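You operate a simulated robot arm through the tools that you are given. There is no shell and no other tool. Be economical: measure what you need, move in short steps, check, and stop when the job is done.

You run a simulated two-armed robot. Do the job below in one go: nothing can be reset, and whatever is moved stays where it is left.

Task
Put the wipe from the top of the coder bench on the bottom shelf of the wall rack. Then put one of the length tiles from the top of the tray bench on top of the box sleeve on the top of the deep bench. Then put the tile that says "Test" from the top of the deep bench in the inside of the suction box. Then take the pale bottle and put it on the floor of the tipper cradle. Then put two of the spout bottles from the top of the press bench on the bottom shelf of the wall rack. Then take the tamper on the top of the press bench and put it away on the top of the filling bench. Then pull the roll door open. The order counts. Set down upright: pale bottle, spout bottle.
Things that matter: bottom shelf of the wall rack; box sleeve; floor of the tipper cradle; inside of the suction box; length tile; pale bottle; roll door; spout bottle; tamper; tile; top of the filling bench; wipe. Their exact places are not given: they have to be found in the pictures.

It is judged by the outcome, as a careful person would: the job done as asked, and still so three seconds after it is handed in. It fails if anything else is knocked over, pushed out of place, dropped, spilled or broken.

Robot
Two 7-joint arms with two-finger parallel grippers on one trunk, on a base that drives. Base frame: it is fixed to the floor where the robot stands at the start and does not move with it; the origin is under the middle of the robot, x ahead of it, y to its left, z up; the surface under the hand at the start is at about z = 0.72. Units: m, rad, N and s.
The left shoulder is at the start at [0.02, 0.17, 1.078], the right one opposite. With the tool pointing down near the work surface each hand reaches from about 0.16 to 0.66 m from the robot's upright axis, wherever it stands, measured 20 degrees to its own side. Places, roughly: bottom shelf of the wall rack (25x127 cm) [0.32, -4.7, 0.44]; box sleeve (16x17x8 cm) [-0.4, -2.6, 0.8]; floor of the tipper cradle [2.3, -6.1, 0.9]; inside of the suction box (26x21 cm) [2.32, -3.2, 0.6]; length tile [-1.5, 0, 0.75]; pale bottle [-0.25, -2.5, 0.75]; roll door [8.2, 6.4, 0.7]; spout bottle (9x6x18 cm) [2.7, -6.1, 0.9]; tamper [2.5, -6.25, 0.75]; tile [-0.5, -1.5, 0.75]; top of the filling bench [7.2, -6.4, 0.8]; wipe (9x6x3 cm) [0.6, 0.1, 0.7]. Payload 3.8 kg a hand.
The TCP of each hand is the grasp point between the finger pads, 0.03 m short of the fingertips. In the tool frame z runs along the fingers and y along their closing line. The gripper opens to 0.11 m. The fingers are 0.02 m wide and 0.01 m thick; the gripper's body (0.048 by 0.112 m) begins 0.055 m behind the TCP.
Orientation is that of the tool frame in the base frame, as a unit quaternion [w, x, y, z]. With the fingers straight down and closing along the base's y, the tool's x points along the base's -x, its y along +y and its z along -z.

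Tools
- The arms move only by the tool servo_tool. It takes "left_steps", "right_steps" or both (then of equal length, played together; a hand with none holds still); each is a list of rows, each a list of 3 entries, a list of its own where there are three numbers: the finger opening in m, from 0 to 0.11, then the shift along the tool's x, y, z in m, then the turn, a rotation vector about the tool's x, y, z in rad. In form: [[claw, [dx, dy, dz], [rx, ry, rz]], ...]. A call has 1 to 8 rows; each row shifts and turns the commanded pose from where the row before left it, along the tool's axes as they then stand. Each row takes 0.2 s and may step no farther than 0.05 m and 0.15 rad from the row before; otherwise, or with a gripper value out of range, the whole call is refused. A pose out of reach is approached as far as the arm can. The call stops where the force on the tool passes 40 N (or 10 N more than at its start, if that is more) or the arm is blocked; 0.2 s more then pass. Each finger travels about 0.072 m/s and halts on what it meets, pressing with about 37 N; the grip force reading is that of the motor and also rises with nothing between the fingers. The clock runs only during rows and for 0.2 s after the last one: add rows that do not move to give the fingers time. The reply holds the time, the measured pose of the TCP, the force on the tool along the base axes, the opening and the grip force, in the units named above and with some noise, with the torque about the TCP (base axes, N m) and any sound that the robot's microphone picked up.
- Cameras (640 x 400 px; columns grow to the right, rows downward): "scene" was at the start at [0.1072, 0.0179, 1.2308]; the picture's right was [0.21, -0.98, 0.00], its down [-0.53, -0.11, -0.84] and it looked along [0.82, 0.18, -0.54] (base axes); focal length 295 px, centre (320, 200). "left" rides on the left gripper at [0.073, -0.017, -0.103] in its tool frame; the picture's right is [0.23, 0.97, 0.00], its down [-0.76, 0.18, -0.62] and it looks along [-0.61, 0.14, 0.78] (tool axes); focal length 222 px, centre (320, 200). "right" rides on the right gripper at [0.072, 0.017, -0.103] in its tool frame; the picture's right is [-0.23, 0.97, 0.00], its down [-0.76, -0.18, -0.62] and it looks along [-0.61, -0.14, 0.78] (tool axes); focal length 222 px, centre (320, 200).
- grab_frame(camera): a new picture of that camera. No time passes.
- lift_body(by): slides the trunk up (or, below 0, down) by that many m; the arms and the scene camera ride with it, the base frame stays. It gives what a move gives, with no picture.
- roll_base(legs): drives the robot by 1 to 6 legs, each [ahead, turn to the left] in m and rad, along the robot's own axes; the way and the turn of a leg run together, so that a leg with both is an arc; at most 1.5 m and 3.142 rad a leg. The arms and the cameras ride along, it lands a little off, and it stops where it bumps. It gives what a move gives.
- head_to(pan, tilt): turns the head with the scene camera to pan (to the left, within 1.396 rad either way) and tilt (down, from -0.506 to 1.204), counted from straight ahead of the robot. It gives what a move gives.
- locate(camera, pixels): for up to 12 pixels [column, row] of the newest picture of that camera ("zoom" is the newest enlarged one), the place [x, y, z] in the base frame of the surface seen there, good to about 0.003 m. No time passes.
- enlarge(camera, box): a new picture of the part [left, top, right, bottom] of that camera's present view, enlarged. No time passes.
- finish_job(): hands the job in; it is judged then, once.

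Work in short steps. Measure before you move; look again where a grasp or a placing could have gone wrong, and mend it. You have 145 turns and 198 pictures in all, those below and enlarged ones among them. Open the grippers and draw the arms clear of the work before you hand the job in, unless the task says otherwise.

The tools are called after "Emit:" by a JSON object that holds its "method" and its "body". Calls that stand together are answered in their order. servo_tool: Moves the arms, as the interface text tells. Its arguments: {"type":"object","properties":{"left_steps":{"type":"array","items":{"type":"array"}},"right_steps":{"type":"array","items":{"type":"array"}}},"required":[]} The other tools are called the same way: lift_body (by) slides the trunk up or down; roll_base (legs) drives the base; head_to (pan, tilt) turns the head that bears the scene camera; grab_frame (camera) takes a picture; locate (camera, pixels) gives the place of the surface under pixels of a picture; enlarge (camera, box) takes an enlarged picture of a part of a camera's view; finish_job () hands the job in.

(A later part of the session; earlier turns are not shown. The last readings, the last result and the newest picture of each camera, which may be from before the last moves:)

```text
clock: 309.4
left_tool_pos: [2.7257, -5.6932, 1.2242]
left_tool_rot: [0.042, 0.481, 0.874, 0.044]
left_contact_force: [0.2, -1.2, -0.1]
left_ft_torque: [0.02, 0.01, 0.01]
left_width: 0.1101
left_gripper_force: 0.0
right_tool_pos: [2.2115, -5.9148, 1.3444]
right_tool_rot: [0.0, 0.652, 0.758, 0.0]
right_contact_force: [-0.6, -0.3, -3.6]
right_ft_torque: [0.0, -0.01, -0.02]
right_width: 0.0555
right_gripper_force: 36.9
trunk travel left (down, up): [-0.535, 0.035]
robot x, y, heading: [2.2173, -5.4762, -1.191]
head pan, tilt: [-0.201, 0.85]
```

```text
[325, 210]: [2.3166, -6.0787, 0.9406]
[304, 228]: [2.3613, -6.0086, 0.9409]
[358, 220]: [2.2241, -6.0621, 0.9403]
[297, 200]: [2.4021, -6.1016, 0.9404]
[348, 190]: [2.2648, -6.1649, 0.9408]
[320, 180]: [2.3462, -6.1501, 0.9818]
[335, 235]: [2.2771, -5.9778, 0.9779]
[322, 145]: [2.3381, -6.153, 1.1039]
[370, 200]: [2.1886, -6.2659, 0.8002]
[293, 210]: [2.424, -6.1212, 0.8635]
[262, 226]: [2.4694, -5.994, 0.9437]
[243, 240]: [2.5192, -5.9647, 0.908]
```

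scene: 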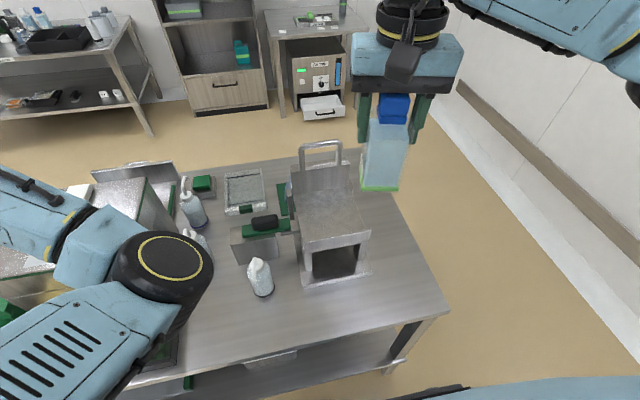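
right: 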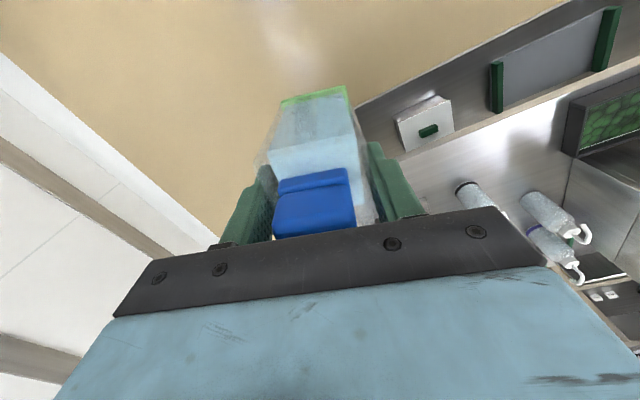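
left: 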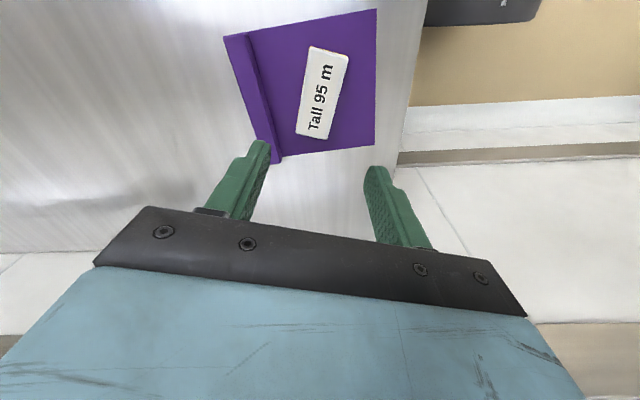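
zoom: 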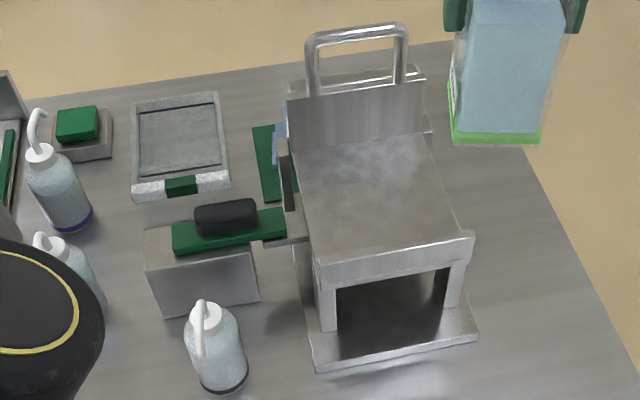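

Cradle floor spans u 6.40–6.575 about centre (2.305,-6.067), z 0.9405. I carry the bottle above it, align yaw, and start lowering.

Emit:
{"method": "servo_tool", "body": {"right_steps": [[0.03, [-0.041, 0.0175, 0], [0, 0, 0]], [0.03, [-0.041, 0.0175, 0], [0, 0, 0]], [0.03, [-0.041, 0.0175, 0], [0, 0, 0]], [0.03, [-0.041, 0.0175, 0], [0, 0, 0]], [0.03, [0, 0, 0], [0, 0, -0.12]], [0.03, [0, 0, 0], [0, 0, -0.12]], [0.03, [0, 0, 0.045], [0, 0, 0]], [0.03, [0, 0, 0.045], [0, 0, 0]]]}}

Emit:
{"method": "servo_tool", "body": {"right_steps": [[0.03, [0, 0, 0.045], [0, 0, 0]], [0.03, [0, 0, 0.045], [0, 0, 0]], [0.03, [0, 0, 0.045], [0, 0, 0]], [0.03, [0, 0, 0.03], [0, 0, 0]]]}}

Emit:
{"method": "enlarge", "body": {"camera": "scene", "box": [230, 70, 430, 290]}}

Emit:
{"method": "grab_frame", "body": {"camera": "right"}}

```text
clock: 311.2
left_tool_pos: [2.7252, -5.6947, 1.2231]
left_tool_rot: [0.044, 0.481, 0.875, 0.044]
left_contact_force: [0.3, -0.7, -0.1]
left_ft_torque: [-0.04, -0.03, -0.03]
left_width: 0.1101
left_gripper_force: 0.0
right_tool_pos: [2.3044, -6.0659, 1.2529]
right_tool_rot: [0.0, 0.556, 0.831, 0.001]
right_contact_force: [-0.1, 0.5, -3.6]
right_ft_torque: [0.03, -0.01, -0.03]
right_width: 0.0558
right_gripper_force: 37.1
trunk travel left (down, up): [-0.535, 0.035]
robot x, y, heading: [2.2199, -5.4745, -1.194]
head pan, tilt: [-0.201, 0.85]
```

```text
clock: 312.2
left_tool_pos: [2.7247, -5.6947, 1.2236]
left_tool_rot: [0.043, 0.48, 0.875, 0.045]
left_contact_force: [-0.6, -0.7, -0.6]
left_ft_torque: [0.03, -0.03, 0.04]
left_width: 0.1099
left_gripper_force: 0.0
right_tool_pos: [2.3065, -6.0678, 1.0896]
right_tool_rot: [0.0, 0.557, 0.831, 0.0]
right_contact_force: [0.9, -0.8, -3.5]
right_ft_torque: [-0.01, 0.0, 0.0]
right_width: 0.0556
right_gripper_force: 36.6
trunk travel left (down, up): [-0.535, 0.035]
robot x, y, heading: [2.2182, -5.4755, -1.193]
head pan, tilt: [-0.201, 0.85]
```

```text
1.82 times, centred on (330, 180) of scene
```

zoom: 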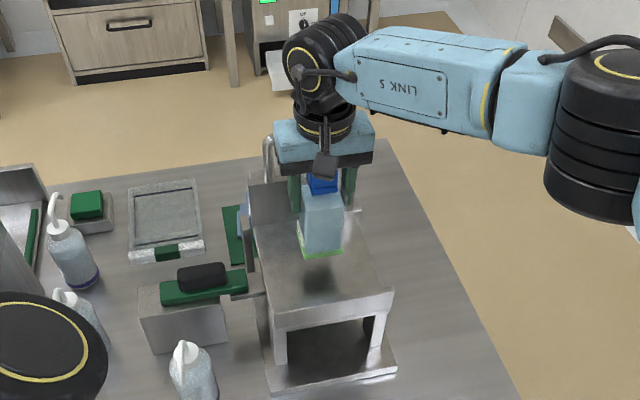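

```text
123 pictures are left
```

right: 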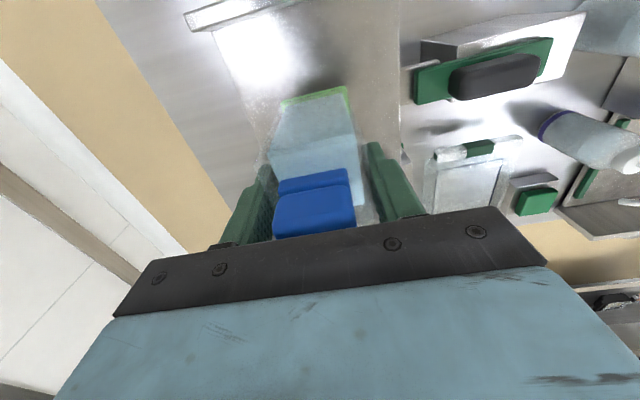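

Over the cradle floor. I lower ~3.8 cm to touch, release and rise.

Emit:
{"method": "servo_tool", "body": {"right_steps": [[0.03, [0, 0, 0.025], [0, 0, 0]], [0.03, [0, 0, 0.013], [0, 0, 0]], [0.03, [0, 0, 0], [0, 0, 0]]]}}

Emit:
{"method": "enlarge", "body": {"camera": "scene", "box": [280, 130, 400, 260]}}

```text
clock: 313.0
left_tool_pos: [2.7265, -5.693, 1.223]
left_tool_rot: [0.044, 0.481, 0.874, 0.044]
left_contact_force: [0.1, 1.2, 0.4]
left_ft_torque: [0.01, -0.02, -0.01]
left_width: 0.11
left_gripper_force: 0.0
right_tool_pos: [2.3074, -6.0674, 1.0503]
right_tool_rot: [-0.001, 0.556, 0.831, 0.0]
right_contact_force: [-0.4, 0.0, -3.1]
right_ft_torque: [-0.04, 0.01, 0.0]
right_width: 0.0558
right_gripper_force: 37.2
trunk travel left (down, up): [-0.535, 0.035]
robot x, y, heading: [2.2221, -5.4768, -1.184]
head pan, tilt: [-0.201, 0.85]
```

```text
3.08 times, centred on (340, 195) of scene
```

zoom: 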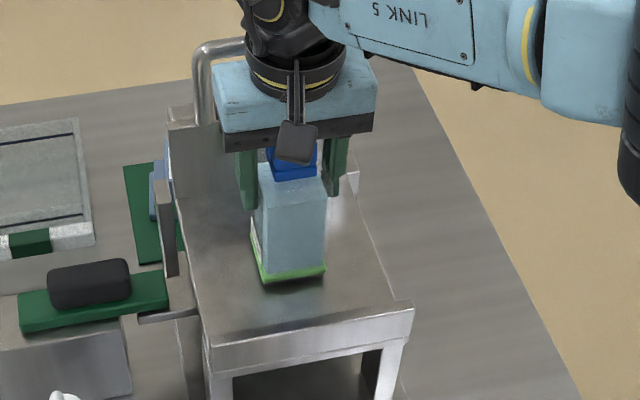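

Still carrying weight (-3.1 N); I lower in 2 mm steps.

Emit:
{"method": "servo_tool", "body": {"right_steps": [[0.03, [0, 0, 0.002], [0, 0, 0]], [0.03, [0, 0, 0], [0, 0, 0]]]}}

Emit:
{"method": "servo_tool", "body": {"right_steps": [[0.03, [0, 0, 0.002], [0, 0, 0]], [0.03, [0, 0, 0], [0, 0, 0]]]}}

```text
clock: 313.6
left_tool_pos: [2.7253, -5.6933, 1.2233]
left_tool_rot: [0.043, 0.48, 0.875, 0.045]
left_contact_force: [-0.1, 0.2, -0.7]
left_ft_torque: [0.0, 0.0, 0.01]
left_width: 0.1102
left_gripper_force: 0.1
right_tool_pos: [2.3068, -6.0672, 1.0482]
right_tool_rot: [0.0, 0.556, 0.831, 0.0]
right_contact_force: [0.4, 0.2, -3.9]
right_ft_torque: [0.01, 0.02, 0.0]
right_width: 0.0557
right_gripper_force: 37.4
trunk travel left (down, up): [-0.535, 0.035]
robot x, y, heading: [2.2204, -5.4729, -1.19]
head pan, tilt: [-0.201, 0.85]
```

```text
clock: 314.2
left_tool_pos: [2.7264, -5.6949, 1.2232]
left_tool_rot: [0.043, 0.481, 0.874, 0.045]
left_contact_force: [0.1, -0.6, 0.4]
left_ft_torque: [-0.01, -0.02, -0.01]
left_width: 0.11
left_gripper_force: 0.1
right_tool_pos: [2.3066, -6.0663, 1.0476]
right_tool_rot: [0.0, 0.556, 0.831, 0.0]
right_contact_force: [0.5, 0.1, -1.9]
right_ft_torque: [-0.11, 0.02, 0.01]
right_width: 0.0559
right_gripper_force: 37.5
trunk travel left (down, up): [-0.535, 0.035]
robot x, y, heading: [2.2232, -5.4765, -1.19]
head pan, tilt: [-0.201, 0.85]
```

Contact begins (force falls to -1.9 N). I release and rise straight up, then check.

Emit:
{"method": "servo_tool", "body": {"right_steps": [[0.03, [0, 0, 0.001], [0, 0, 0]], [0.1, [0, 0, 0], [0, 0, 0]], [0.1, [0, 0, 0], [0, 0, 0]], [0.1, [0, 0, -0.03], [0, 0, 0]], [0.1, [0, 0, -0.045], [0, 0, 0]], [0.1, [0, 0, -0.045], [0, 0, 0]], [0.1, [0, 0, -0.045], [0, 0, 0]], [0.1, [0, 0, -0.04], [0, 0, 0]]]}}

Emit:
{"method": "enlarge", "body": {"camera": "scene", "box": [190, 100, 430, 300]}}

```text
clock: 316.0
left_tool_pos: [2.725, -5.6926, 1.2243]
left_tool_rot: [0.044, 0.481, 0.875, 0.044]
left_contact_force: [0.3, 0.0, -0.3]
left_ft_torque: [0.01, 0.02, 0.0]
left_width: 0.1099
left_gripper_force: 0.0
right_tool_pos: [2.3065, -6.0657, 1.2491]
right_tool_rot: [0.0, 0.555, 0.832, 0.0]
right_contact_force: [0.2, -0.7, 0.1]
right_ft_torque: [-0.01, 0.04, -0.01]
right_width: 0.0999
right_gripper_force: 0.0
trunk travel left (down, up): [-0.535, 0.035]
robot x, y, heading: [2.22, -5.4797, -1.188]
head pan, tilt: [-0.201, 0.85]
```

```text
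2.00 times, centred on (310, 200) of scene
```

zoom: 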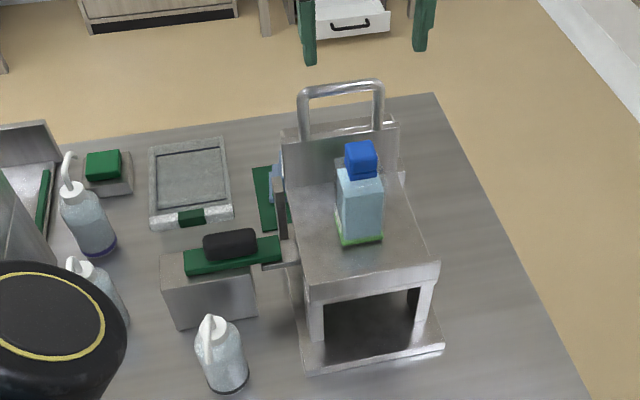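

The pale bottle stands upright in the cradle. Next the nearest spout bottle at (2.44,-5.87). I reposition so it is ahead-right of the robot, and lower the trunk a bit.

Emit:
{"method": "roll_base", "body": {"legs": [[0, -0.45], [-0.45, 0], [0, 0.46], [0.22, 0]]}}

Emit:
{"method": "lift_body", "body": {"by": -0.2}}

Emit:
{"method": "head_to", "body": {"pan": -0.1, "tilt": 0.7}}

Emit:
{"method": "grab_frame", "body": {"camera": "scene"}}

```text
clock: 322.6
left_tool_pos: [2.8433, -5.4519, 1.2238]
left_tool_rot: [0.044, 0.479, 0.876, 0.045]
left_contact_force: [0.4, -0.1, 0.1]
left_ft_torque: [0.01, -0.03, 0.02]
left_width: 0.11
left_gripper_force: 0.1
right_tool_pos: [2.4251, -5.8271, 1.2487]
right_tool_rot: [0.0, 0.555, 0.832, 0.0]
right_contact_force: [0.2, 0.4, 0.0]
right_ft_torque: [0.03, 0.0, -0.02]
right_width: 0.1001
right_gripper_force: 0.0
trunk travel left (down, up): [-0.535, 0.035]
robot x, y, heading: [2.339, -5.2337, -1.187]
head pan, tilt: [-0.201, 0.85]
```

```text
clock: 324.8
left_tool_pos: [2.8424, -5.4532, 1.0235]
left_tool_rot: [0.044, 0.479, 0.876, 0.044]
left_contact_force: [-0.3, -0.2, 1.0]
left_ft_torque: [0.01, -0.02, 0.01]
left_width: 0.1101
left_gripper_force: 0.1
right_tool_pos: [2.4246, -5.8285, 1.0506]
right_tool_rot: [0.0, 0.555, 0.832, -0.001]
right_contact_force: [0.0, 0.2, -0.7]
right_ft_torque: [-0.01, 0.03, -0.02]
right_width: 0.1
right_gripper_force: 0.0
trunk travel left (down, up): [-0.335, 0.235]
robot x, y, heading: [2.3391, -5.2356, -1.189]
head pan, tilt: [-0.201, 0.85]
```

```text
clock: 325.5
left_tool_pos: [2.8428, -5.4522, 1.0251]
left_tool_rot: [0.043, 0.48, 0.875, 0.045]
left_contact_force: [0.8, -0.3, 0.4]
left_ft_torque: [-0.03, -0.01, 0.0]
left_width: 0.1101
left_gripper_force: 0.1
right_tool_pos: [2.4259, -5.8271, 1.0492]
right_tool_rot: [0.0, 0.555, 0.832, -0.001]
right_contact_force: [-0.3, -0.4, -0.7]
right_ft_torque: [0.04, -0.01, 0.0]
right_width: 0.0996
right_gripper_force: 0.0
trunk travel left (down, up): [-0.335, 0.235]
robot x, y, heading: [2.3342, -5.2385, -1.184]
head pan, tilt: [-0.099, 0.7]
```

```text
120 pictures are left
```

scene: 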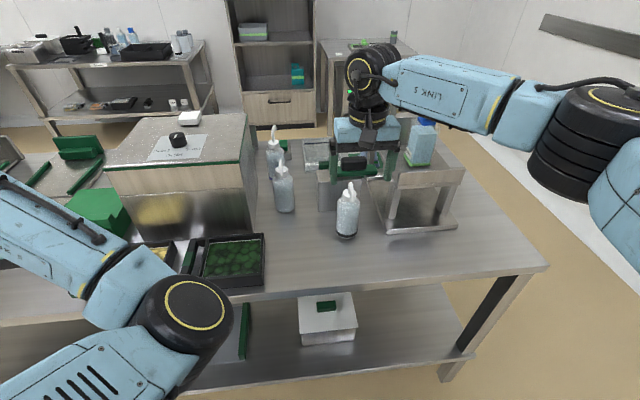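

The right hand hovers just beyond the bottle at safe height. I measure the spout bottle closely.

Emit:
{"method": "enlarge", "body": {"camera": "scene", "box": [255, 120, 415, 250]}}

Emit:
{"method": "locate", "body": {"camera": "scene", "pixels": [[347, 235], [347, 218], [347, 204], [349, 198], [351, 188], [337, 220], [358, 220], [285, 205], [285, 185], [282, 170], [273, 165], [330, 200]]}}

```text
3.08 times, centred on (335, 185) of scene
```

zoom: 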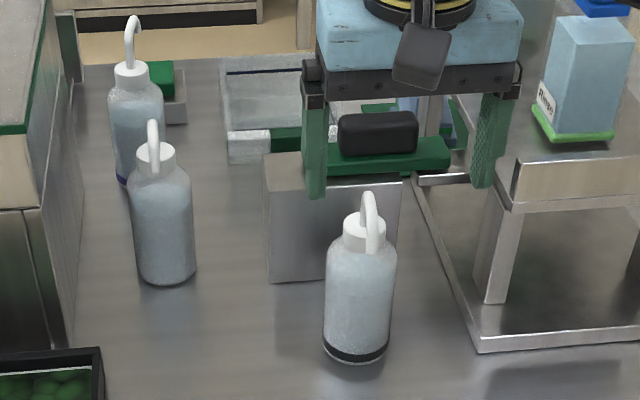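

```text
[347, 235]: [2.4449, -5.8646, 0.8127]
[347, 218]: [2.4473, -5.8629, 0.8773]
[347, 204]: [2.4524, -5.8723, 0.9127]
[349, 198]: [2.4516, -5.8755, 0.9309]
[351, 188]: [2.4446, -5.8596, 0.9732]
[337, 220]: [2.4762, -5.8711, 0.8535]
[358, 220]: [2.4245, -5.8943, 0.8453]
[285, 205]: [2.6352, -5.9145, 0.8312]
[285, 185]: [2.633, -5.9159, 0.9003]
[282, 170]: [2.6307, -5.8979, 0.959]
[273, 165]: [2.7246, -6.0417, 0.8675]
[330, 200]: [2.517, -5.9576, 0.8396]
```

Spout bottle A: axis ≈(2.4515,-5.892), body Ø≈6 cm, shoulder ≈0.91, base 0.80. I draw the right hand back and pitch it 35° forward.

Emit:
{"method": "servo_tool", "body": {"right_steps": [[0.1, [0.046, 0, 0], [0, 0, 0]], [0.1, [0.046, 0, 0], [0, 0, 0]], [0.1, [0.046, 0, 0], [0, 0, 0]], [0.1, [0, 0, 0], [0, -0.122, 0]], [0.1, [0, 0, 0], [0, -0.122, 0]], [0.1, [0, 0, 0], [0, -0.122, 0]], [0.1, [0, 0, 0], [0, -0.122, 0]], [0.1, [0, 0, 0], [0, -0.122, 0]]]}}

Emit:
{"method": "servo_tool", "body": {"right_steps": [[0.1, [0, 0, 0], [0, -0.12, 0]], [0.1, [0, 0, 0], [0, -0.12, 0]], [0.1, [0, 0, 0], [0, -0.1, 0]]]}}

Emit:
{"method": "grab_frame", "body": {"camera": "scene"}}

```text
clock: 327.3
left_tool_pos: [2.8418, -5.4532, 1.024]
left_tool_rot: [0.044, 0.479, 0.876, 0.044]
left_contact_force: [0.0, 0.3, -0.1]
left_ft_torque: [-0.03, 0.03, 0.04]
left_width: 0.1098
left_gripper_force: 0.1
right_tool_pos: [2.3715, -5.7008, 1.0497]
right_tool_rot: [0.251, 0.529, 0.793, -0.167]
right_contact_force: [-0.2, 0.3, -0.4]
right_ft_torque: [-0.01, -0.02, 0.04]
right_width: 0.1002
right_gripper_force: 0.0
trunk travel left (down, up): [-0.335, 0.235]
robot x, y, heading: [2.3365, -5.2377, -1.188]
head pan, tilt: [-0.099, 0.7]
```

```text
clock: 328.1
left_tool_pos: [2.8417, -5.4526, 1.0242]
left_tool_rot: [0.045, 0.479, 0.875, 0.044]
left_contact_force: [0.1, 0.8, -0.3]
left_ft_torque: [-0.01, 0.02, 0.0]
left_width: 0.11
left_gripper_force: 0.1
right_tool_pos: [2.3725, -5.6992, 1.0502]
right_tool_rot: [0.382, 0.493, 0.739, -0.254]
right_contact_force: [0.6, -0.2, 0.1]
right_ft_torque: [0.01, -0.01, 0.01]
right_width: 0.1001
right_gripper_force: 0.1
trunk travel left (down, up): [-0.335, 0.235]
robot x, y, heading: [2.3383, -5.2344, -1.19]
head pan, tilt: [-0.099, 0.7]
```

```text
118 pictures are left
```

scene: 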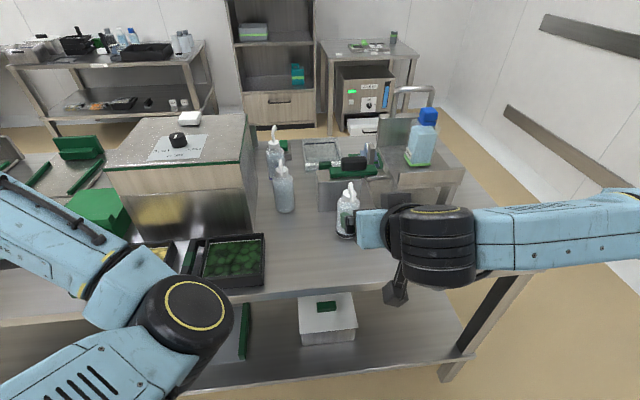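

Pitch is now ~36° below horizontal. I move to the pre-grasp 13 cm behind the bottle.

Emit:
{"method": "servo_tool", "body": {"right_steps": [[0.1, [0.028, 0, 0], [0, 0, 0]], [0.1, [0, 0, 0.048], [0, 0, 0]], [0.1, [0, 0, 0.048], [0, 0, 0]], [0.1, [0, 0, 0.047], [0, 0, 0]]]}}

Emit:
{"method": "grab_frame", "body": {"camera": "right"}}

Emit:
{"method": "enlarge", "body": {"camera": "scene", "box": [255, 120, 455, 280]}}

```text
clock: 329.1
left_tool_pos: [2.8442, -5.4537, 1.0231]
left_tool_rot: [0.043, 0.479, 0.875, 0.046]
left_contact_force: [0.7, 0.2, 0.5]
left_ft_torque: [-0.02, 0.01, 0.02]
left_width: 0.1102
left_gripper_force: 0.0
right_tool_pos: [2.4108, -5.7938, 0.9451]
right_tool_rot: [0.38, 0.494, 0.74, -0.254]
right_contact_force: [-0.5, -0.4, 1.1]
right_ft_torque: [-0.01, 0.0, 0.01]
right_width: 0.1
right_gripper_force: 0.0
trunk travel left (down, up): [-0.335, 0.235]
robot x, y, heading: [2.3361, -5.2359, -1.187]
head pan, tilt: [-0.099, 0.7]
```

```text
117 pictures are left
```

right: 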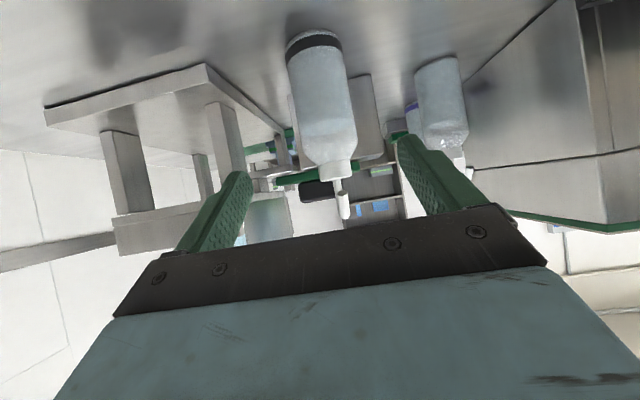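

```text
2.50 times, centred on (355, 200) of scene
```

zoom: 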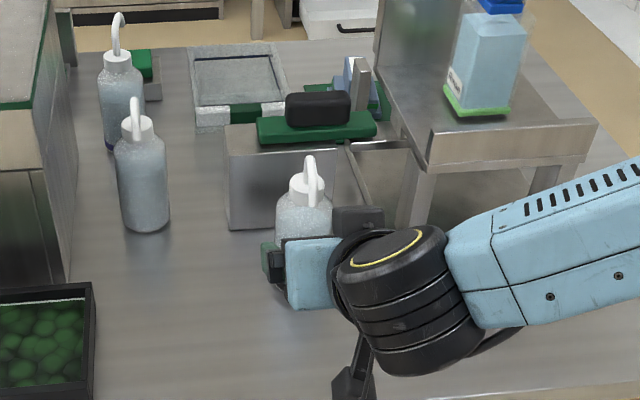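

The bottle is centred. I advance 12.6 cm along the tool and look before closing.

Emit:
{"method": "servo_tool", "body": {"right_steps": [[0.1, [0, 0, 0.045], [0, 0, 0]], [0.1, [0, 0, 0.045], [0, 0, 0]], [0.1, [0, 0, 0.033], [0, 0, 0]]]}}

Emit:
{"method": "grab_frame", "body": {"camera": "right"}}

```text
clock: 329.9
left_tool_pos: [2.8427, -5.4537, 1.0242]
left_tool_rot: [0.043, 0.48, 0.875, 0.044]
left_contact_force: [-0.2, 0.3, -0.2]
left_ft_torque: [0.0, -0.03, -0.01]
left_width: 0.1099
left_gripper_force: 0.2
right_tool_pos: [2.4495, -5.8841, 0.8714]
right_tool_rot: [0.38, 0.494, 0.74, -0.252]
right_contact_force: [0.2, 1.0, -1.6]
right_ft_torque: [-0.06, -0.01, 0.0]
right_width: 0.0998
right_gripper_force: 0.0
trunk travel left (down, up): [-0.335, 0.235]
robot x, y, heading: [2.3402, -5.2332, -1.183]
head pan, tilt: [-0.099, 0.7]
```

```text
115 pictures are left
```

right: 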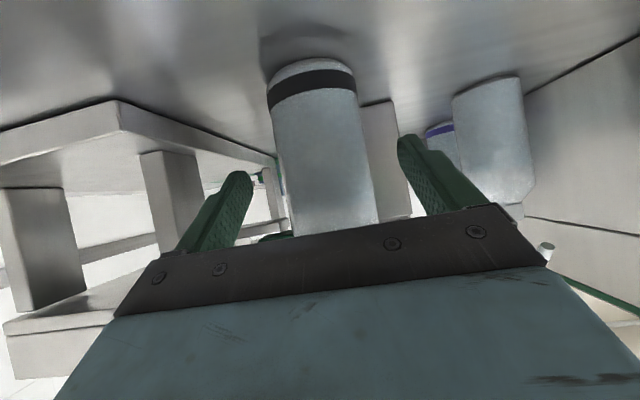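

In place. I close the fingers, then lift 10 cm straight up.

Emit:
{"method": "servo_tool", "body": {"right_steps": [[0.05, [0, 0, 0], [0, 0, 0]], [0.05, [0, 0, 0], [0, 0, 0]], [0.05, [0, 0, 0], [0, 0, 0]], [0.05, [0, 0, 0], [0, 0, 0]], [0.05, [-0.0163, 0, -0.0117], [0, 0, 0]], [0.05, [-0.0325, 0, -0.0233], [0, 0, 0]], [0.05, [-0.0325, 0, -0.0233], [0, 0, 0]]]}}

Emit:
{"method": "grab_frame", "body": {"camera": "right"}}

Emit:
{"method": "enlarge", "body": {"camera": "scene", "box": [255, 120, 455, 280]}}

```text
clock: 331.5
left_tool_pos: [2.8416, -5.4533, 1.0241]
left_tool_rot: [0.044, 0.479, 0.876, 0.045]
left_contact_force: [-0.1, 0.2, -0.3]
left_ft_torque: [-0.01, 0.04, 0.0]
left_width: 0.1101
left_gripper_force: 0.0
right_tool_pos: [2.4477, -5.8832, 0.9731]
right_tool_rot: [0.38, 0.494, 0.74, -0.254]
right_contact_force: [-0.3, 0.4, -1.8]
right_ft_torque: [0.03, 0.02, -0.01]
right_width: 0.0564
right_gripper_force: 37.5
trunk travel left (down, up): [-0.335, 0.235]
robot x, y, heading: [2.3354, -5.2345, -1.187]
head pan, tilt: [-0.099, 0.7]
```

```text
114 pictures are left
```

right: 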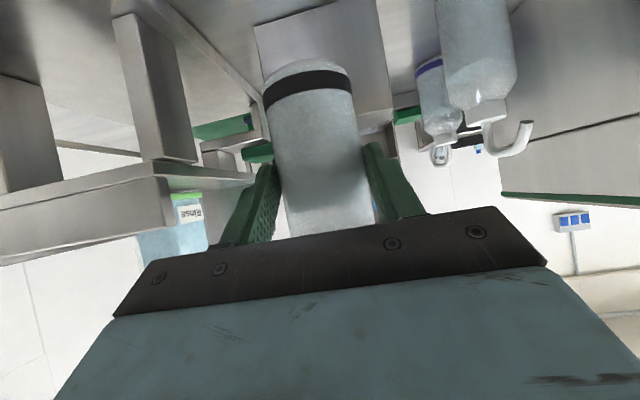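

```text
2.50 times, centred on (355, 200) of scene
```

zoom: 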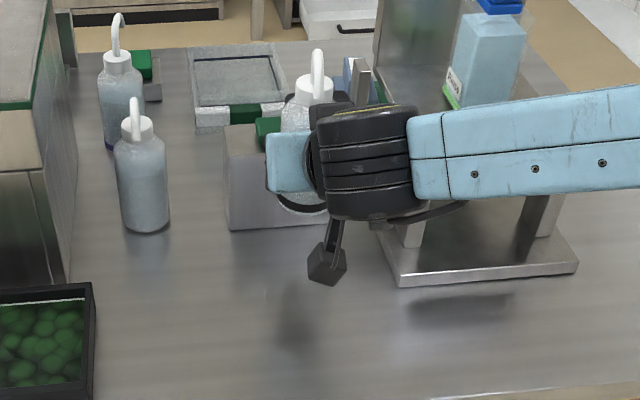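

Bottle held, bottom at about 0.90. I reverse away, turn to face the rack, and lower the trunk.

Emit:
{"method": "roll_base", "body": {"legs": [[-0.6, 0], [-0.58, 0], [0, -1.558], [0.45, 0]]}}

Emit:
{"method": "lift_body", "body": {"by": -0.33}}

Emit:
{"method": "head_to", "body": {"pan": 0.0, "tilt": 0.6}}

Emit:
{"method": "grab_frame", "body": {"camera": "scene"}}

```text
clock: 343.8
left_tool_pos: [1.2845, -4.8359, 1.0234]
left_tool_rot: [0.063, 0.956, 0.286, 0.001]
left_contact_force: [0.0, 0.8, -1.1]
left_ft_torque: [0.01, -0.01, 0.03]
left_width: 0.11
left_gripper_force: 0.1
right_tool_pos: [0.8502, -4.4488, 0.9728]
right_tool_rot: [0.093, 0.871, 0.18, -0.448]
right_contact_force: [-0.8, -0.3, -1.9]
right_ft_torque: [0.0, -0.05, 0.01]
right_width: 0.0564
right_gripper_force: 37.0
trunk travel left (down, up): [-0.335, 0.235]
robot x, y, heading: [1.4938, -4.3268, -2.744]
head pan, tilt: [-0.099, 0.7]
```

```text
clock: 347.0
left_tool_pos: [1.286, -4.8357, 0.6938]
left_tool_rot: [0.063, 0.956, 0.287, 0.001]
left_contact_force: [-0.5, -0.1, 1.3]
left_ft_torque: [-0.02, -0.03, 0.03]
left_width: 0.1099
left_gripper_force: 0.0
right_tool_pos: [0.8492, -4.4477, 0.6434]
right_tool_rot: [0.092, 0.871, 0.18, -0.448]
right_contact_force: [-0.1, -0.1, -2.1]
right_ft_torque: [0.03, -0.07, 0.0]
right_width: 0.056
right_gripper_force: 36.9
trunk travel left (down, up): [-0.005, 0.565]
robot x, y, heading: [1.4928, -4.3288, -2.74]
head pan, tilt: [-0.099, 0.7]
```

```text
clock: 347.7
left_tool_pos: [1.2857, -4.8367, 0.6935]
left_tool_rot: [0.062, 0.956, 0.287, 0.001]
left_contact_force: [0.1, -0.3, 0.0]
left_ft_torque: [0.0, 0.0, 0.02]
left_width: 0.1102
left_gripper_force: 0.1
right_tool_pos: [0.85, -4.4479, 0.6418]
right_tool_rot: [0.093, 0.871, 0.18, -0.448]
right_contact_force: [0.7, 0.7, -2.8]
right_ft_torque: [0.02, -0.04, 0.01]
right_width: 0.0562
right_gripper_force: 37.2
trunk travel left (down, up): [-0.005, 0.565]
robot x, y, heading: [1.4986, -4.3247, -2.741]
head pan, tilt: [0.0, 0.6]
```

```text
112 pictures are left
```

scene: 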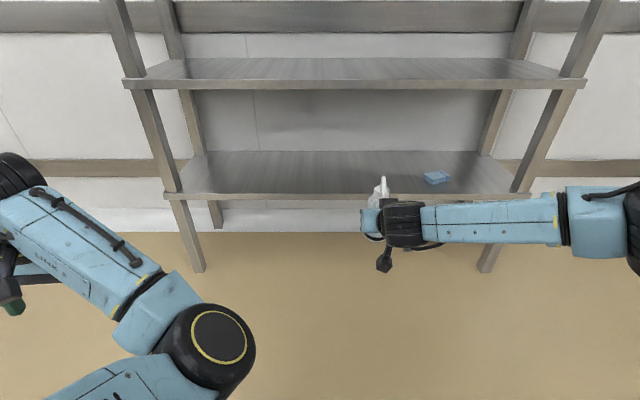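

The forearm runs sideways near the rack front, so I check how far forward it lies relative to the TCP.

Emit:
{"method": "locate", "body": {"camera": "scene", "pixels": [[405, 225], [430, 212], [480, 207], [550, 200], [610, 190], [630, 215], [436, 178], [350, 197], [380, 190], [480, 195], [525, 180]]}}

```text
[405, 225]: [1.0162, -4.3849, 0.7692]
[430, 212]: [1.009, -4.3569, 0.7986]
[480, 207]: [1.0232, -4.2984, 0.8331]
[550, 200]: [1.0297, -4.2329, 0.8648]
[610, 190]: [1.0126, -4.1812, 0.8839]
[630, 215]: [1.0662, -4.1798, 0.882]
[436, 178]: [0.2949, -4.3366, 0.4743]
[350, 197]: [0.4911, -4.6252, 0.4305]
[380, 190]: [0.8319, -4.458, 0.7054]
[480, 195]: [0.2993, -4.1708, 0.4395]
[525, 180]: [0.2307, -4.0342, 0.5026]
```

When the TCP is at n=-1.395, the forearm stays ≥5 cm in front of the rack posts. I drive 0.465 m in and check.

Emit:
{"method": "roll_base", "body": {"legs": [[0.465, 0]]}}

Emit:
{"method": "grab_frame", "body": {"camera": "scene"}}

Emit:
{"method": "grab_frame", "body": {"camera": "right"}}

```text
clock: 350.4
left_tool_pos: [0.8612, -5.015, 0.6942]
left_tool_rot: [0.062, 0.956, 0.287, 0.001]
left_contact_force: [0.4, -0.2, 0.4]
left_ft_torque: [0.0, 0.01, 0.02]
left_width: 0.1102
left_gripper_force: 0.1
right_tool_pos: [0.4249, -4.628, 0.6422]
right_tool_rot: [0.094, 0.871, 0.181, -0.447]
right_contact_force: [0.1, -0.5, -2.1]
right_ft_torque: [0.04, -0.05, 0.0]
right_width: 0.0561
right_gripper_force: 37.2
trunk travel left (down, up): [-0.005, 0.565]
robot x, y, heading: [1.0711, -4.5055, -2.744]
head pan, tilt: [0.0, 0.6]
```

```text
111 pictures are left
```

scene: 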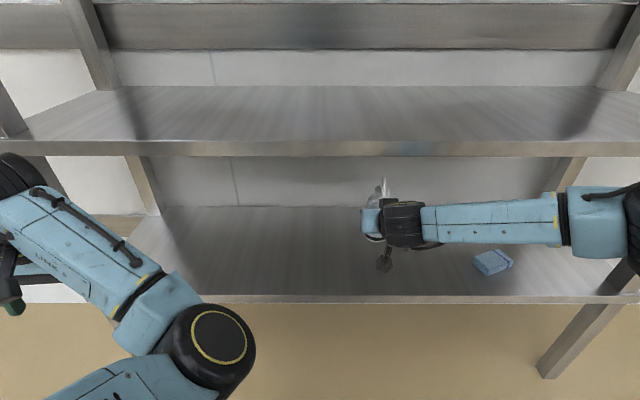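

```text
110 pictures are left
```

right: 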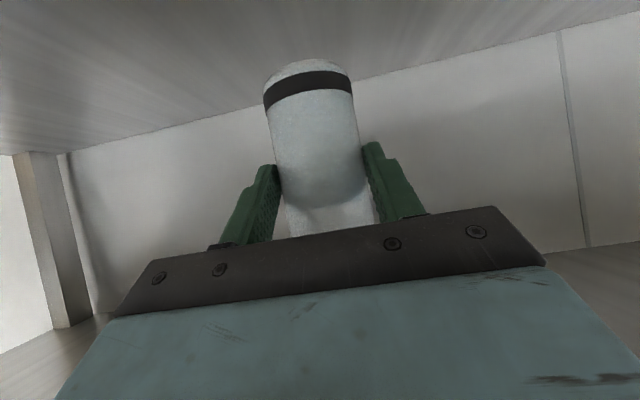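

TCP at n=-1.392. I lower 12 cm and check the force.

Emit:
{"method": "servo_tool", "body": {"right_steps": [[0.05, [0.0325, 0, 0.0233], [0, 0, 0]], [0.05, [0.0325, 0, 0.0233], [0, 0, 0]], [0.05, [0.0309, 0, 0.0221], [0, 0, 0]], [0.05, [0, 0, 0], [0, 0, 0]]]}}

Emit:
{"method": "grab_frame", "body": {"camera": "right"}}

```text
clock: 351.4
left_tool_pos: [0.8624, -5.0141, 0.6931]
left_tool_rot: [0.061, 0.956, 0.288, 0.001]
left_contact_force: [-0.3, 1.3, -0.2]
left_ft_torque: [-0.03, 0.0, 0.02]
left_width: 0.1101
left_gripper_force: 0.0
right_tool_pos: [0.4262, -4.628, 0.5239]
right_tool_rot: [0.092, 0.871, 0.181, -0.448]
right_contact_force: [0.4, -0.5, -2.6]
right_ft_torque: [0.06, -0.04, 0.0]
right_width: 0.056
right_gripper_force: 36.8
trunk travel left (down, up): [-0.005, 0.565]
robot x, y, heading: [1.073, -4.5034, -2.742]
head pan, tilt: [0.0, 0.6]
```

```text
109 pictures are left
```

right: 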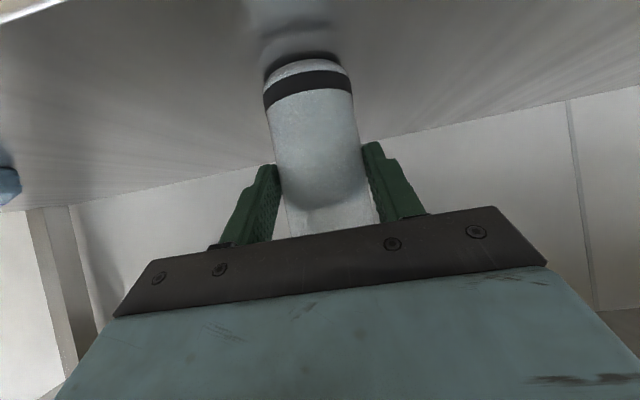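

Close to contact; I lower 3 mm then 2 mm, watching the force.

Emit:
{"method": "servo_tool", "body": {"right_steps": [[0.05, [0.0024, 0, 0.0017], [0, 0, 0]], [0.05, [0, 0, 0], [0, 0, 0]]]}}

Emit:
{"method": "servo_tool", "body": {"right_steps": [[0.05, [0.0016, 0, 0.0012], [0, 0, 0]], [0.05, [0, 0, 0], [0, 0, 0]]]}}

```text
clock: 352.1
left_tool_pos: [0.8628, -5.0152, 0.6935]
left_tool_rot: [0.062, 0.956, 0.288, 0.001]
left_contact_force: [-0.1, -0.1, 0.8]
left_ft_torque: [0.0, 0.03, -0.01]
left_width: 0.1101
left_gripper_force: 0.1
right_tool_pos: [0.4239, -4.6289, 0.5226]
right_tool_rot: [0.093, 0.87, 0.181, -0.449]
right_contact_force: [0.5, 0.4, 1.2]
right_ft_torque: [-0.03, 0.05, 0.03]
right_width: 0.0564
right_gripper_force: 37.0
trunk travel left (down, up): [-0.005, 0.565]
robot x, y, heading: [1.0708, -4.5082, -2.747]
head pan, tilt: [0.0, 0.6]
```

```text
clock: 352.6
left_tool_pos: [0.8618, -5.0146, 0.6946]
left_tool_rot: [0.062, 0.956, 0.288, 0.001]
left_contact_force: [0.2, -0.5, -0.7]
left_ft_torque: [-0.02, -0.02, -0.02]
left_width: 0.11
left_gripper_force: 0.1
right_tool_pos: [0.4238, -4.6291, 0.5213]
right_tool_rot: [0.094, 0.87, 0.181, -0.449]
right_contact_force: [3.6, -1.4, 9.6]
right_ft_torque: [-0.24, 0.24, 0.11]
right_width: 0.0565
right_gripper_force: 37.1
trunk travel left (down, up): [-0.005, 0.565]
robot x, y, heading: [1.0664, -4.5105, -2.741]
head pan, tilt: [0.0, 0.6]
```

The bottle stands on the shelf. I ease 1 mm, open, and withdraw along the tool axis.

Emit:
{"method": "servo_tool", "body": {"right_steps": [[0.05, [-0.0012, 0, -0.0009], [0, 0, 0]], [0.1, [0, 0, 0], [0, 0, 0]], [0.1, [0, 0, 0], [0, 0, 0]], [0.1, [0, 0, 0], [0, 0, 0]], [0.1, [0, 0, -0.03], [0, 0, 0]], [0.1, [0, 0, -0.045], [0, 0, 0]], [0.1, [0, 0, -0.045], [0, 0, 0]]]}}

Emit:
{"method": "grab_frame", "body": {"camera": "right"}}

```text
clock: 354.2
left_tool_pos: [0.8621, -5.014, 0.6933]
left_tool_rot: [0.063, 0.956, 0.288, 0.0]
left_contact_force: [0.1, -0.2, 0.4]
left_ft_torque: [-0.01, 0.0, 0.03]
left_width: 0.1101
left_gripper_force: 0.1
right_tool_pos: [0.5148, -4.589, 0.5915]
right_tool_rot: [0.093, 0.87, 0.181, -0.448]
right_contact_force: [0.1, -0.8, -0.4]
right_ft_torque: [-0.04, -0.02, -0.03]
right_width: 0.1001
right_gripper_force: 0.1
trunk travel left (down, up): [-0.005, 0.565]
robot x, y, heading: [1.0726, -4.5037, -2.741]
head pan, tilt: [0.0, 0.6]
```

```text
108 pictures are left
```

right: 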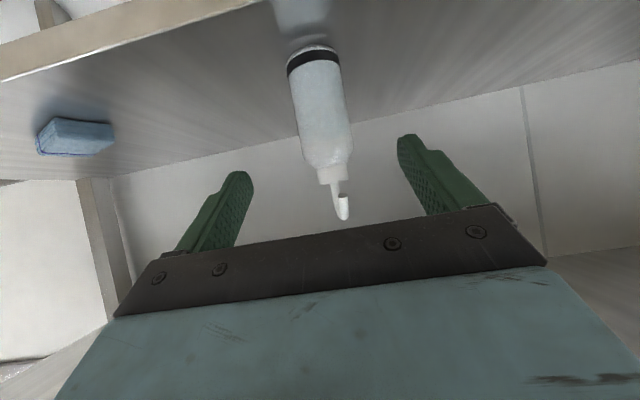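

Bottle one stands upright. I back out, raise the trunk, and return to the press bench for the second bottle.

Emit:
{"method": "roll_base", "body": {"legs": [[-0.5, 0]]}}

Emit:
{"method": "lift_body", "body": {"by": 0.33}}

Emit:
{"method": "roll_base", "body": {"legs": [[-0.52, 0], [0, 1.565], [1.05, 0]]}}

Emit:
{"method": "head_to", "body": {"pan": -0.1, "tilt": 0.55}}

Emit:
{"method": "grab_frame", "body": {"camera": "scene"}}

```text
clock: 357.2
left_tool_pos: [1.3128, -4.8224, 0.6941]
left_tool_rot: [0.062, 0.958, 0.28, 0.0]
left_contact_force: [-0.6, 0.3, 0.5]
left_ft_torque: [-0.01, -0.02, 0.01]
left_width: 0.1097
left_gripper_force: 0.1
right_tool_pos: [0.9725, -4.3908, 0.5923]
right_tool_rot: [0.09, 0.872, 0.174, -0.448]
right_contact_force: [-0.3, 0.4, -1.4]
right_ft_torque: [0.05, -0.02, -0.03]
right_width: 0.0998
right_gripper_force: 0.0
trunk travel left (down, up): [-0.005, 0.565]
robot x, y, heading: [1.529, -4.3175, -2.755]
head pan, tilt: [0.0, 0.6]
```

```text
clock: 360.4
left_tool_pos: [1.3124, -4.8213, 1.0233]
left_tool_rot: [0.063, 0.958, 0.28, 0.001]
left_contact_force: [0.3, 0.1, 0.1]
left_ft_torque: [0.0, -0.01, -0.02]
left_width: 0.11
left_gripper_force: 0.1
right_tool_pos: [0.9717, -4.391, 0.9205]
right_tool_rot: [0.09, 0.872, 0.174, -0.449]
right_contact_force: [-0.4, -0.2, 0.3]
right_ft_torque: [-0.01, 0.04, 0.0]
right_width: 0.1
right_gripper_force: 0.0
trunk travel left (down, up): [-0.335, 0.235]
robot x, y, heading: [1.5283, -4.3203, -2.758]
head pan, tilt: [0.0, 0.6]
```

```text
clock: 372.3
left_tool_pos: [2.9013, -5.3104, 1.0235]
left_tool_rot: [0.044, 0.484, 0.873, 0.044]
left_contact_force: [-0.3, -0.5, 0.2]
left_ft_torque: [-0.02, -0.04, 0.0]
left_width: 0.11
left_gripper_force: 0.0
right_tool_pos: [2.4669, -5.647, 0.9199]
right_tool_rot: [0.379, 0.499, 0.736, -0.257]
right_contact_force: [0.2, 0.0, -0.3]
right_ft_torque: [0.02, 0.01, 0.01]
right_width: 0.1
right_gripper_force: 0.0
trunk travel left (down, up): [-0.335, 0.235]
robot x, y, heading: [2.399, -5.0885, -1.196]
head pan, tilt: [0.0, 0.6]
```

```text
clock: 372.9
left_tool_pos: [2.9016, -5.311, 1.0244]
left_tool_rot: [0.044, 0.485, 0.872, 0.044]
left_contact_force: [0.3, -0.2, -0.2]
left_ft_torque: [0.02, -0.03, 0.01]
left_width: 0.1101
left_gripper_force: 0.1
right_tool_pos: [2.4661, -5.6467, 0.9213]
right_tool_rot: [0.378, 0.499, 0.737, -0.256]
right_contact_force: [-0.1, -0.9, -1.4]
right_ft_torque: [-0.01, -0.02, 0.04]
right_width: 0.1001
right_gripper_force: 0.1
trunk travel left (down, up): [-0.335, 0.235]
robot x, y, heading: [2.4007, -5.0858, -1.205]
head pan, tilt: [-0.099, 0.55]
```

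```text
107 pictures are left
```

scene: 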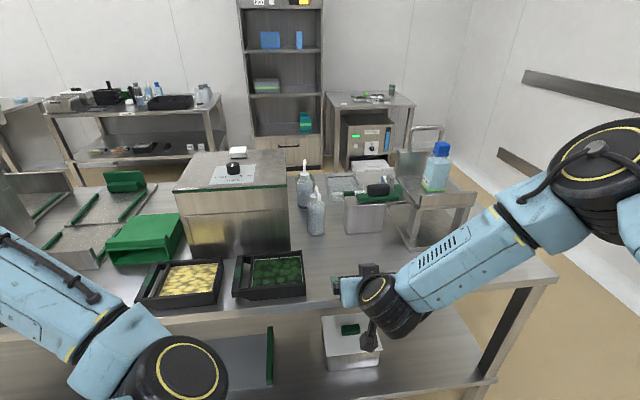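

Emit:
{"method": "enlarge", "body": {"camera": "scene", "box": [240, 140, 420, 250]}}

Emit:
{"method": "locate", "body": {"camera": "scene", "pixels": [[317, 225], [317, 212], [318, 190], [309, 215], [325, 215], [305, 190], [289, 245], [289, 200], [345, 215], [378, 190], [360, 195], [345, 195]]}}

```text
3.56 times, centred on (330, 195) of scene
```

zoom: 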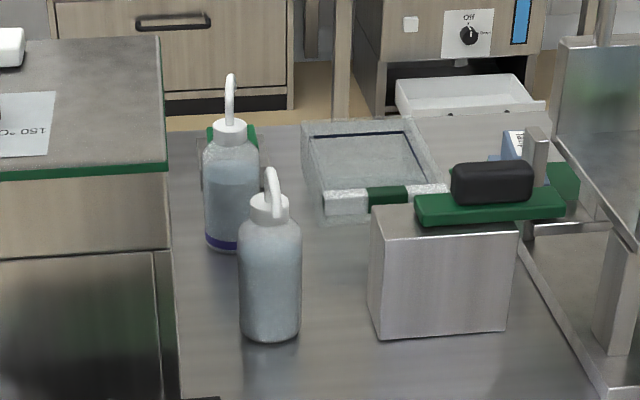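

```text
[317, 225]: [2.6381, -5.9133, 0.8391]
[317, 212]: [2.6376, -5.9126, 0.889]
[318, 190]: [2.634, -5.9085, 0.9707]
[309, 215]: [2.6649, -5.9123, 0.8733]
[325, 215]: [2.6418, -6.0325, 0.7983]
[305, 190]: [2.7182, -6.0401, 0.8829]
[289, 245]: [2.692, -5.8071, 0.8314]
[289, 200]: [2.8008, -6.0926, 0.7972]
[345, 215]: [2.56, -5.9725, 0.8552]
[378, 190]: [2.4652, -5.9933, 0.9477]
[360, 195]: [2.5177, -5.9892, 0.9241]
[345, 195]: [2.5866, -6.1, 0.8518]
```

Bottle B axis ≈(2.646,-5.941); the box side at n≈0.24 leaves 9 cm from the axis, enough. I shift the hand 6 cm left and slightly back, then drive 0.25 m in.

Emit:
{"method": "servo_tool", "body": {"right_steps": [[0.095, [-0.004, 0.031, -0.017], [0, 0, 0]], [0.095, [-0.004, 0.031, -0.017], [0, 0, 0]]]}}

Emit:
{"method": "roll_base", "body": {"legs": [[0.25, 0.0]]}}

Emit:
{"method": "grab_frame", "body": {"camera": "right"}}

Emit:
{"method": "grab_frame", "body": {"camera": "scene"}}

```text
clock: 373.5
left_tool_pos: [2.9022, -5.3116, 1.024]
left_tool_rot: [0.044, 0.485, 0.872, 0.045]
left_contact_force: [-0.7, -0.9, 0.6]
left_ft_torque: [-0.03, -0.03, 0.01]
left_width: 0.11
left_gripper_force: 0.1
right_tool_pos: [2.5141, -5.6009, 0.9461]
right_tool_rot: [0.379, 0.498, 0.737, -0.256]
right_contact_force: [0.3, -0.7, -0.7]
right_ft_torque: [-0.01, -0.01, -0.02]
right_width: 0.095
right_gripper_force: 0.1
trunk travel left (down, up): [-0.335, 0.235]
robot x, y, heading: [2.3988, -5.088, -1.202]
head pan, tilt: [-0.099, 0.55]
```

```text
clock: 375.4
left_tool_pos: [2.9923, -5.5489, 1.0223]
left_tool_rot: [0.044, 0.485, 0.872, 0.045]
left_contact_force: [-0.2, 0.2, 0.1]
left_ft_torque: [0.03, -0.01, 0.0]
left_width: 0.1098
left_gripper_force: 0.1
right_tool_pos: [2.6053, -5.8386, 0.9447]
right_tool_rot: [0.378, 0.499, 0.737, -0.256]
right_contact_force: [-0.3, 0.8, 0.2]
right_ft_torque: [0.0, 0.02, -0.03]
right_width: 0.0948
right_gripper_force: 0.1
trunk travel left (down, up): [-0.335, 0.235]
robot x, y, heading: [2.4868, -5.3245, -1.204]
head pan, tilt: [-0.099, 0.55]
```

```text
105 pictures are left
```

right: 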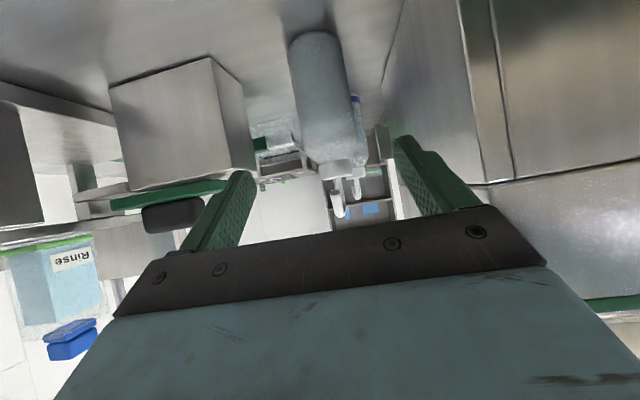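

```text
104 pictures are left
```

scene: 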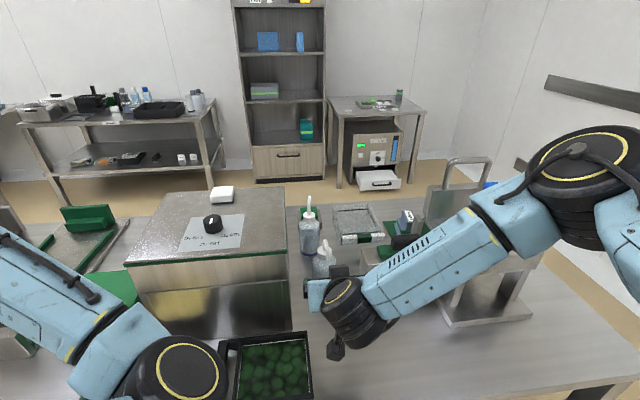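

Perfectly aligned (remaining 12.7 cm along the tool). I advance and check before closing.

Emit:
{"method": "servo_tool", "body": {"right_steps": [[0.095, [0, 0, 0.045], [0, 0, 0]], [0.095, [0, 0, 0.045], [0, 0, 0]], [0.095, [0, 0, 0.036], [0, 0, 0]]]}}

Emit:
{"method": "grab_frame", "body": {"camera": "right"}}

```text
clock: 376.2
left_tool_pos: [2.993, -5.5487, 1.0238]
left_tool_rot: [0.044, 0.485, 0.872, 0.044]
left_contact_force: [0.5, -0.4, -0.2]
left_ft_torque: [0.02, 0.03, -0.02]
left_width: 0.1096
left_gripper_force: 0.1
right_tool_pos: [2.6436, -5.9353, 0.8733]
right_tool_rot: [0.379, 0.499, 0.736, -0.257]
right_contact_force: [-0.2, 0.6, -1.2]
right_ft_torque: [-0.04, 0.0, 0.0]
right_width: 0.0949
right_gripper_force: 0.0
trunk travel left (down, up): [-0.335, 0.235]
robot x, y, heading: [2.4918, -5.3271, -1.197]
head pan, tilt: [-0.099, 0.55]
```

```text
103 pictures are left
```

right: 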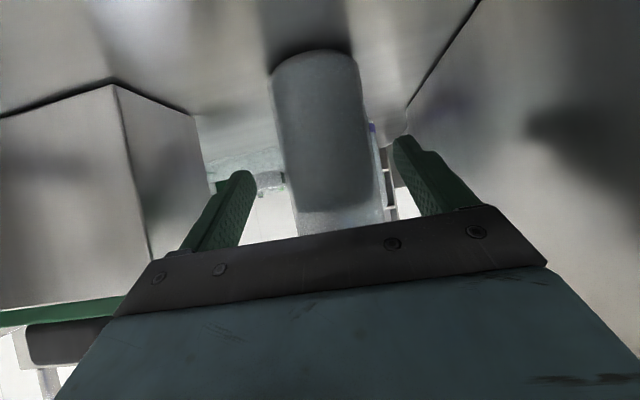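

Good. I close and lift 12 cm straight up.

Emit:
{"method": "servo_tool", "body": {"right_steps": [[0.05, [0, 0, 0], [0, 0, 0]], [0.05, [0, 0, 0], [0, 0, 0]], [0.05, [0, 0, 0], [0, 0, 0]], [0.05, [0, 0, 0], [0, 0, 0]], [0.05, [-0.0163, 0, -0.0117], [0, 0, 0]], [0.05, [-0.0325, 0, -0.0233], [0, 0, 0]], [0.05, [-0.0325, 0, -0.0233], [0, 0, 0]], [0.05, [-0.0163, 0, -0.0117], [0, 0, 0]]]}}

Emit:
{"method": "grab_frame", "body": {"camera": "scene"}}

```text
clock: 378.0
left_tool_pos: [2.9929, -5.5482, 1.0242]
left_tool_rot: [0.044, 0.485, 0.872, 0.044]
left_contact_force: [0.7, 0.2, -0.9]
left_ft_torque: [0.03, 0.0, -0.04]
left_width: 0.1099
left_gripper_force: 0.1
right_tool_pos: [2.6426, -5.933, 0.9929]
right_tool_rot: [0.378, 0.5, 0.736, -0.257]
right_contact_force: [-0.5, 0.0, -3.1]
right_ft_torque: [0.05, 0.0, 0.0]
right_width: 0.0564
right_gripper_force: 37.3
trunk travel left (down, up): [-0.335, 0.235]
robot x, y, heading: [2.487, -5.3193, -1.203]
head pan, tilt: [-0.099, 0.55]
```

```text
102 pictures are left
```

scene: 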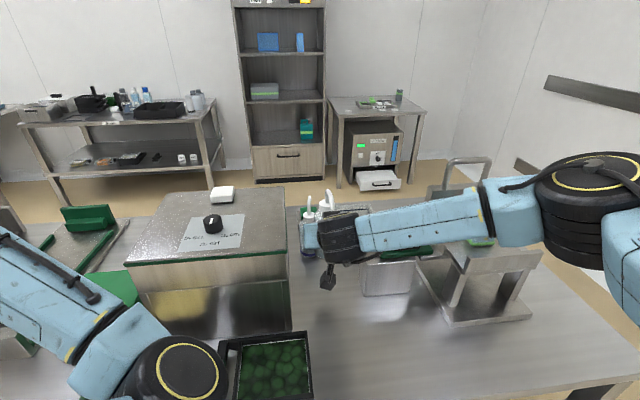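

Second bottle held. I go back to the rack as before.

Emit:
{"method": "roll_base", "body": {"legs": [[-0.55, 0], [-0.54, 0], [0, -1.543], [0.5, 0]]}}

Emit:
{"method": "lift_body", "body": {"by": -0.33}}

Emit:
{"method": "head_to", "body": {"pan": 0.0, "tilt": 0.6}}

Emit:
{"method": "grab_frame", "body": {"camera": "scene"}}

```text
clock: 390.2
left_tool_pos: [1.404, -4.999, 1.0232]
left_tool_rot: [0.063, 0.959, 0.275, 0.001]
left_contact_force: [-2.0, -0.3, 0.0]
left_ft_torque: [0.01, 0.0, -0.02]
left_width: 0.1101
left_gripper_force: 0.2
right_tool_pos: [1.0162, -4.6505, 0.9929]
right_tool_rot: [0.087, 0.873, 0.169, -0.449]
right_contact_force: [-0.6, 0.2, -1.8]
right_ft_torque: [-0.02, -0.08, -0.01]
right_width: 0.0564
right_gripper_force: 36.9
trunk travel left (down, up): [-0.335, 0.235]
robot x, y, heading: [1.6242, -4.496, -2.771]
head pan, tilt: [-0.099, 0.55]
```

```text
clock: 393.5
left_tool_pos: [1.4039, -4.9996, 0.6943]
left_tool_rot: [0.062, 0.959, 0.275, 0.0]
left_contact_force: [-0.7, 0.2, 0.5]
left_ft_torque: [-0.01, -0.02, 0.01]
left_width: 0.11
left_gripper_force: 0.1
right_tool_pos: [1.0166, -4.6508, 0.6623]
right_tool_rot: [0.088, 0.873, 0.17, -0.449]
right_contact_force: [0.7, -0.4, -2.3]
right_ft_torque: [0.01, -0.08, 0.0]
right_width: 0.0566
right_gripper_force: 37.5
trunk travel left (down, up): [-0.005, 0.565]
robot x, y, heading: [1.6223, -4.4968, -2.769]
head pan, tilt: [-0.099, 0.55]
```

```text
clock: 394.1
left_tool_pos: [1.4032, -4.9996, 0.6931]
left_tool_rot: [0.063, 0.959, 0.276, 0.0]
left_contact_force: [-0.8, 0.3, 0.1]
left_ft_torque: [0.0, 0.02, -0.01]
left_width: 0.1099
left_gripper_force: 0.0
right_tool_pos: [1.0169, -4.651, 0.6626]
right_tool_rot: [0.087, 0.873, 0.17, -0.449]
right_contact_force: [0.3, -0.2, -2.9]
right_ft_torque: [0.03, -0.06, 0.03]
right_width: 0.0564
right_gripper_force: 36.5
trunk travel left (down, up): [-0.005, 0.565]
robot x, y, heading: [1.6258, -4.4966, -2.767]
head pan, tilt: [0.0, 0.6]
```

```text
101 pictures are left
```

scene: 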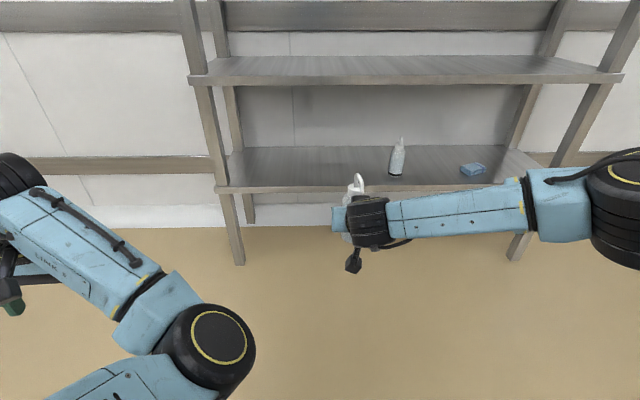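

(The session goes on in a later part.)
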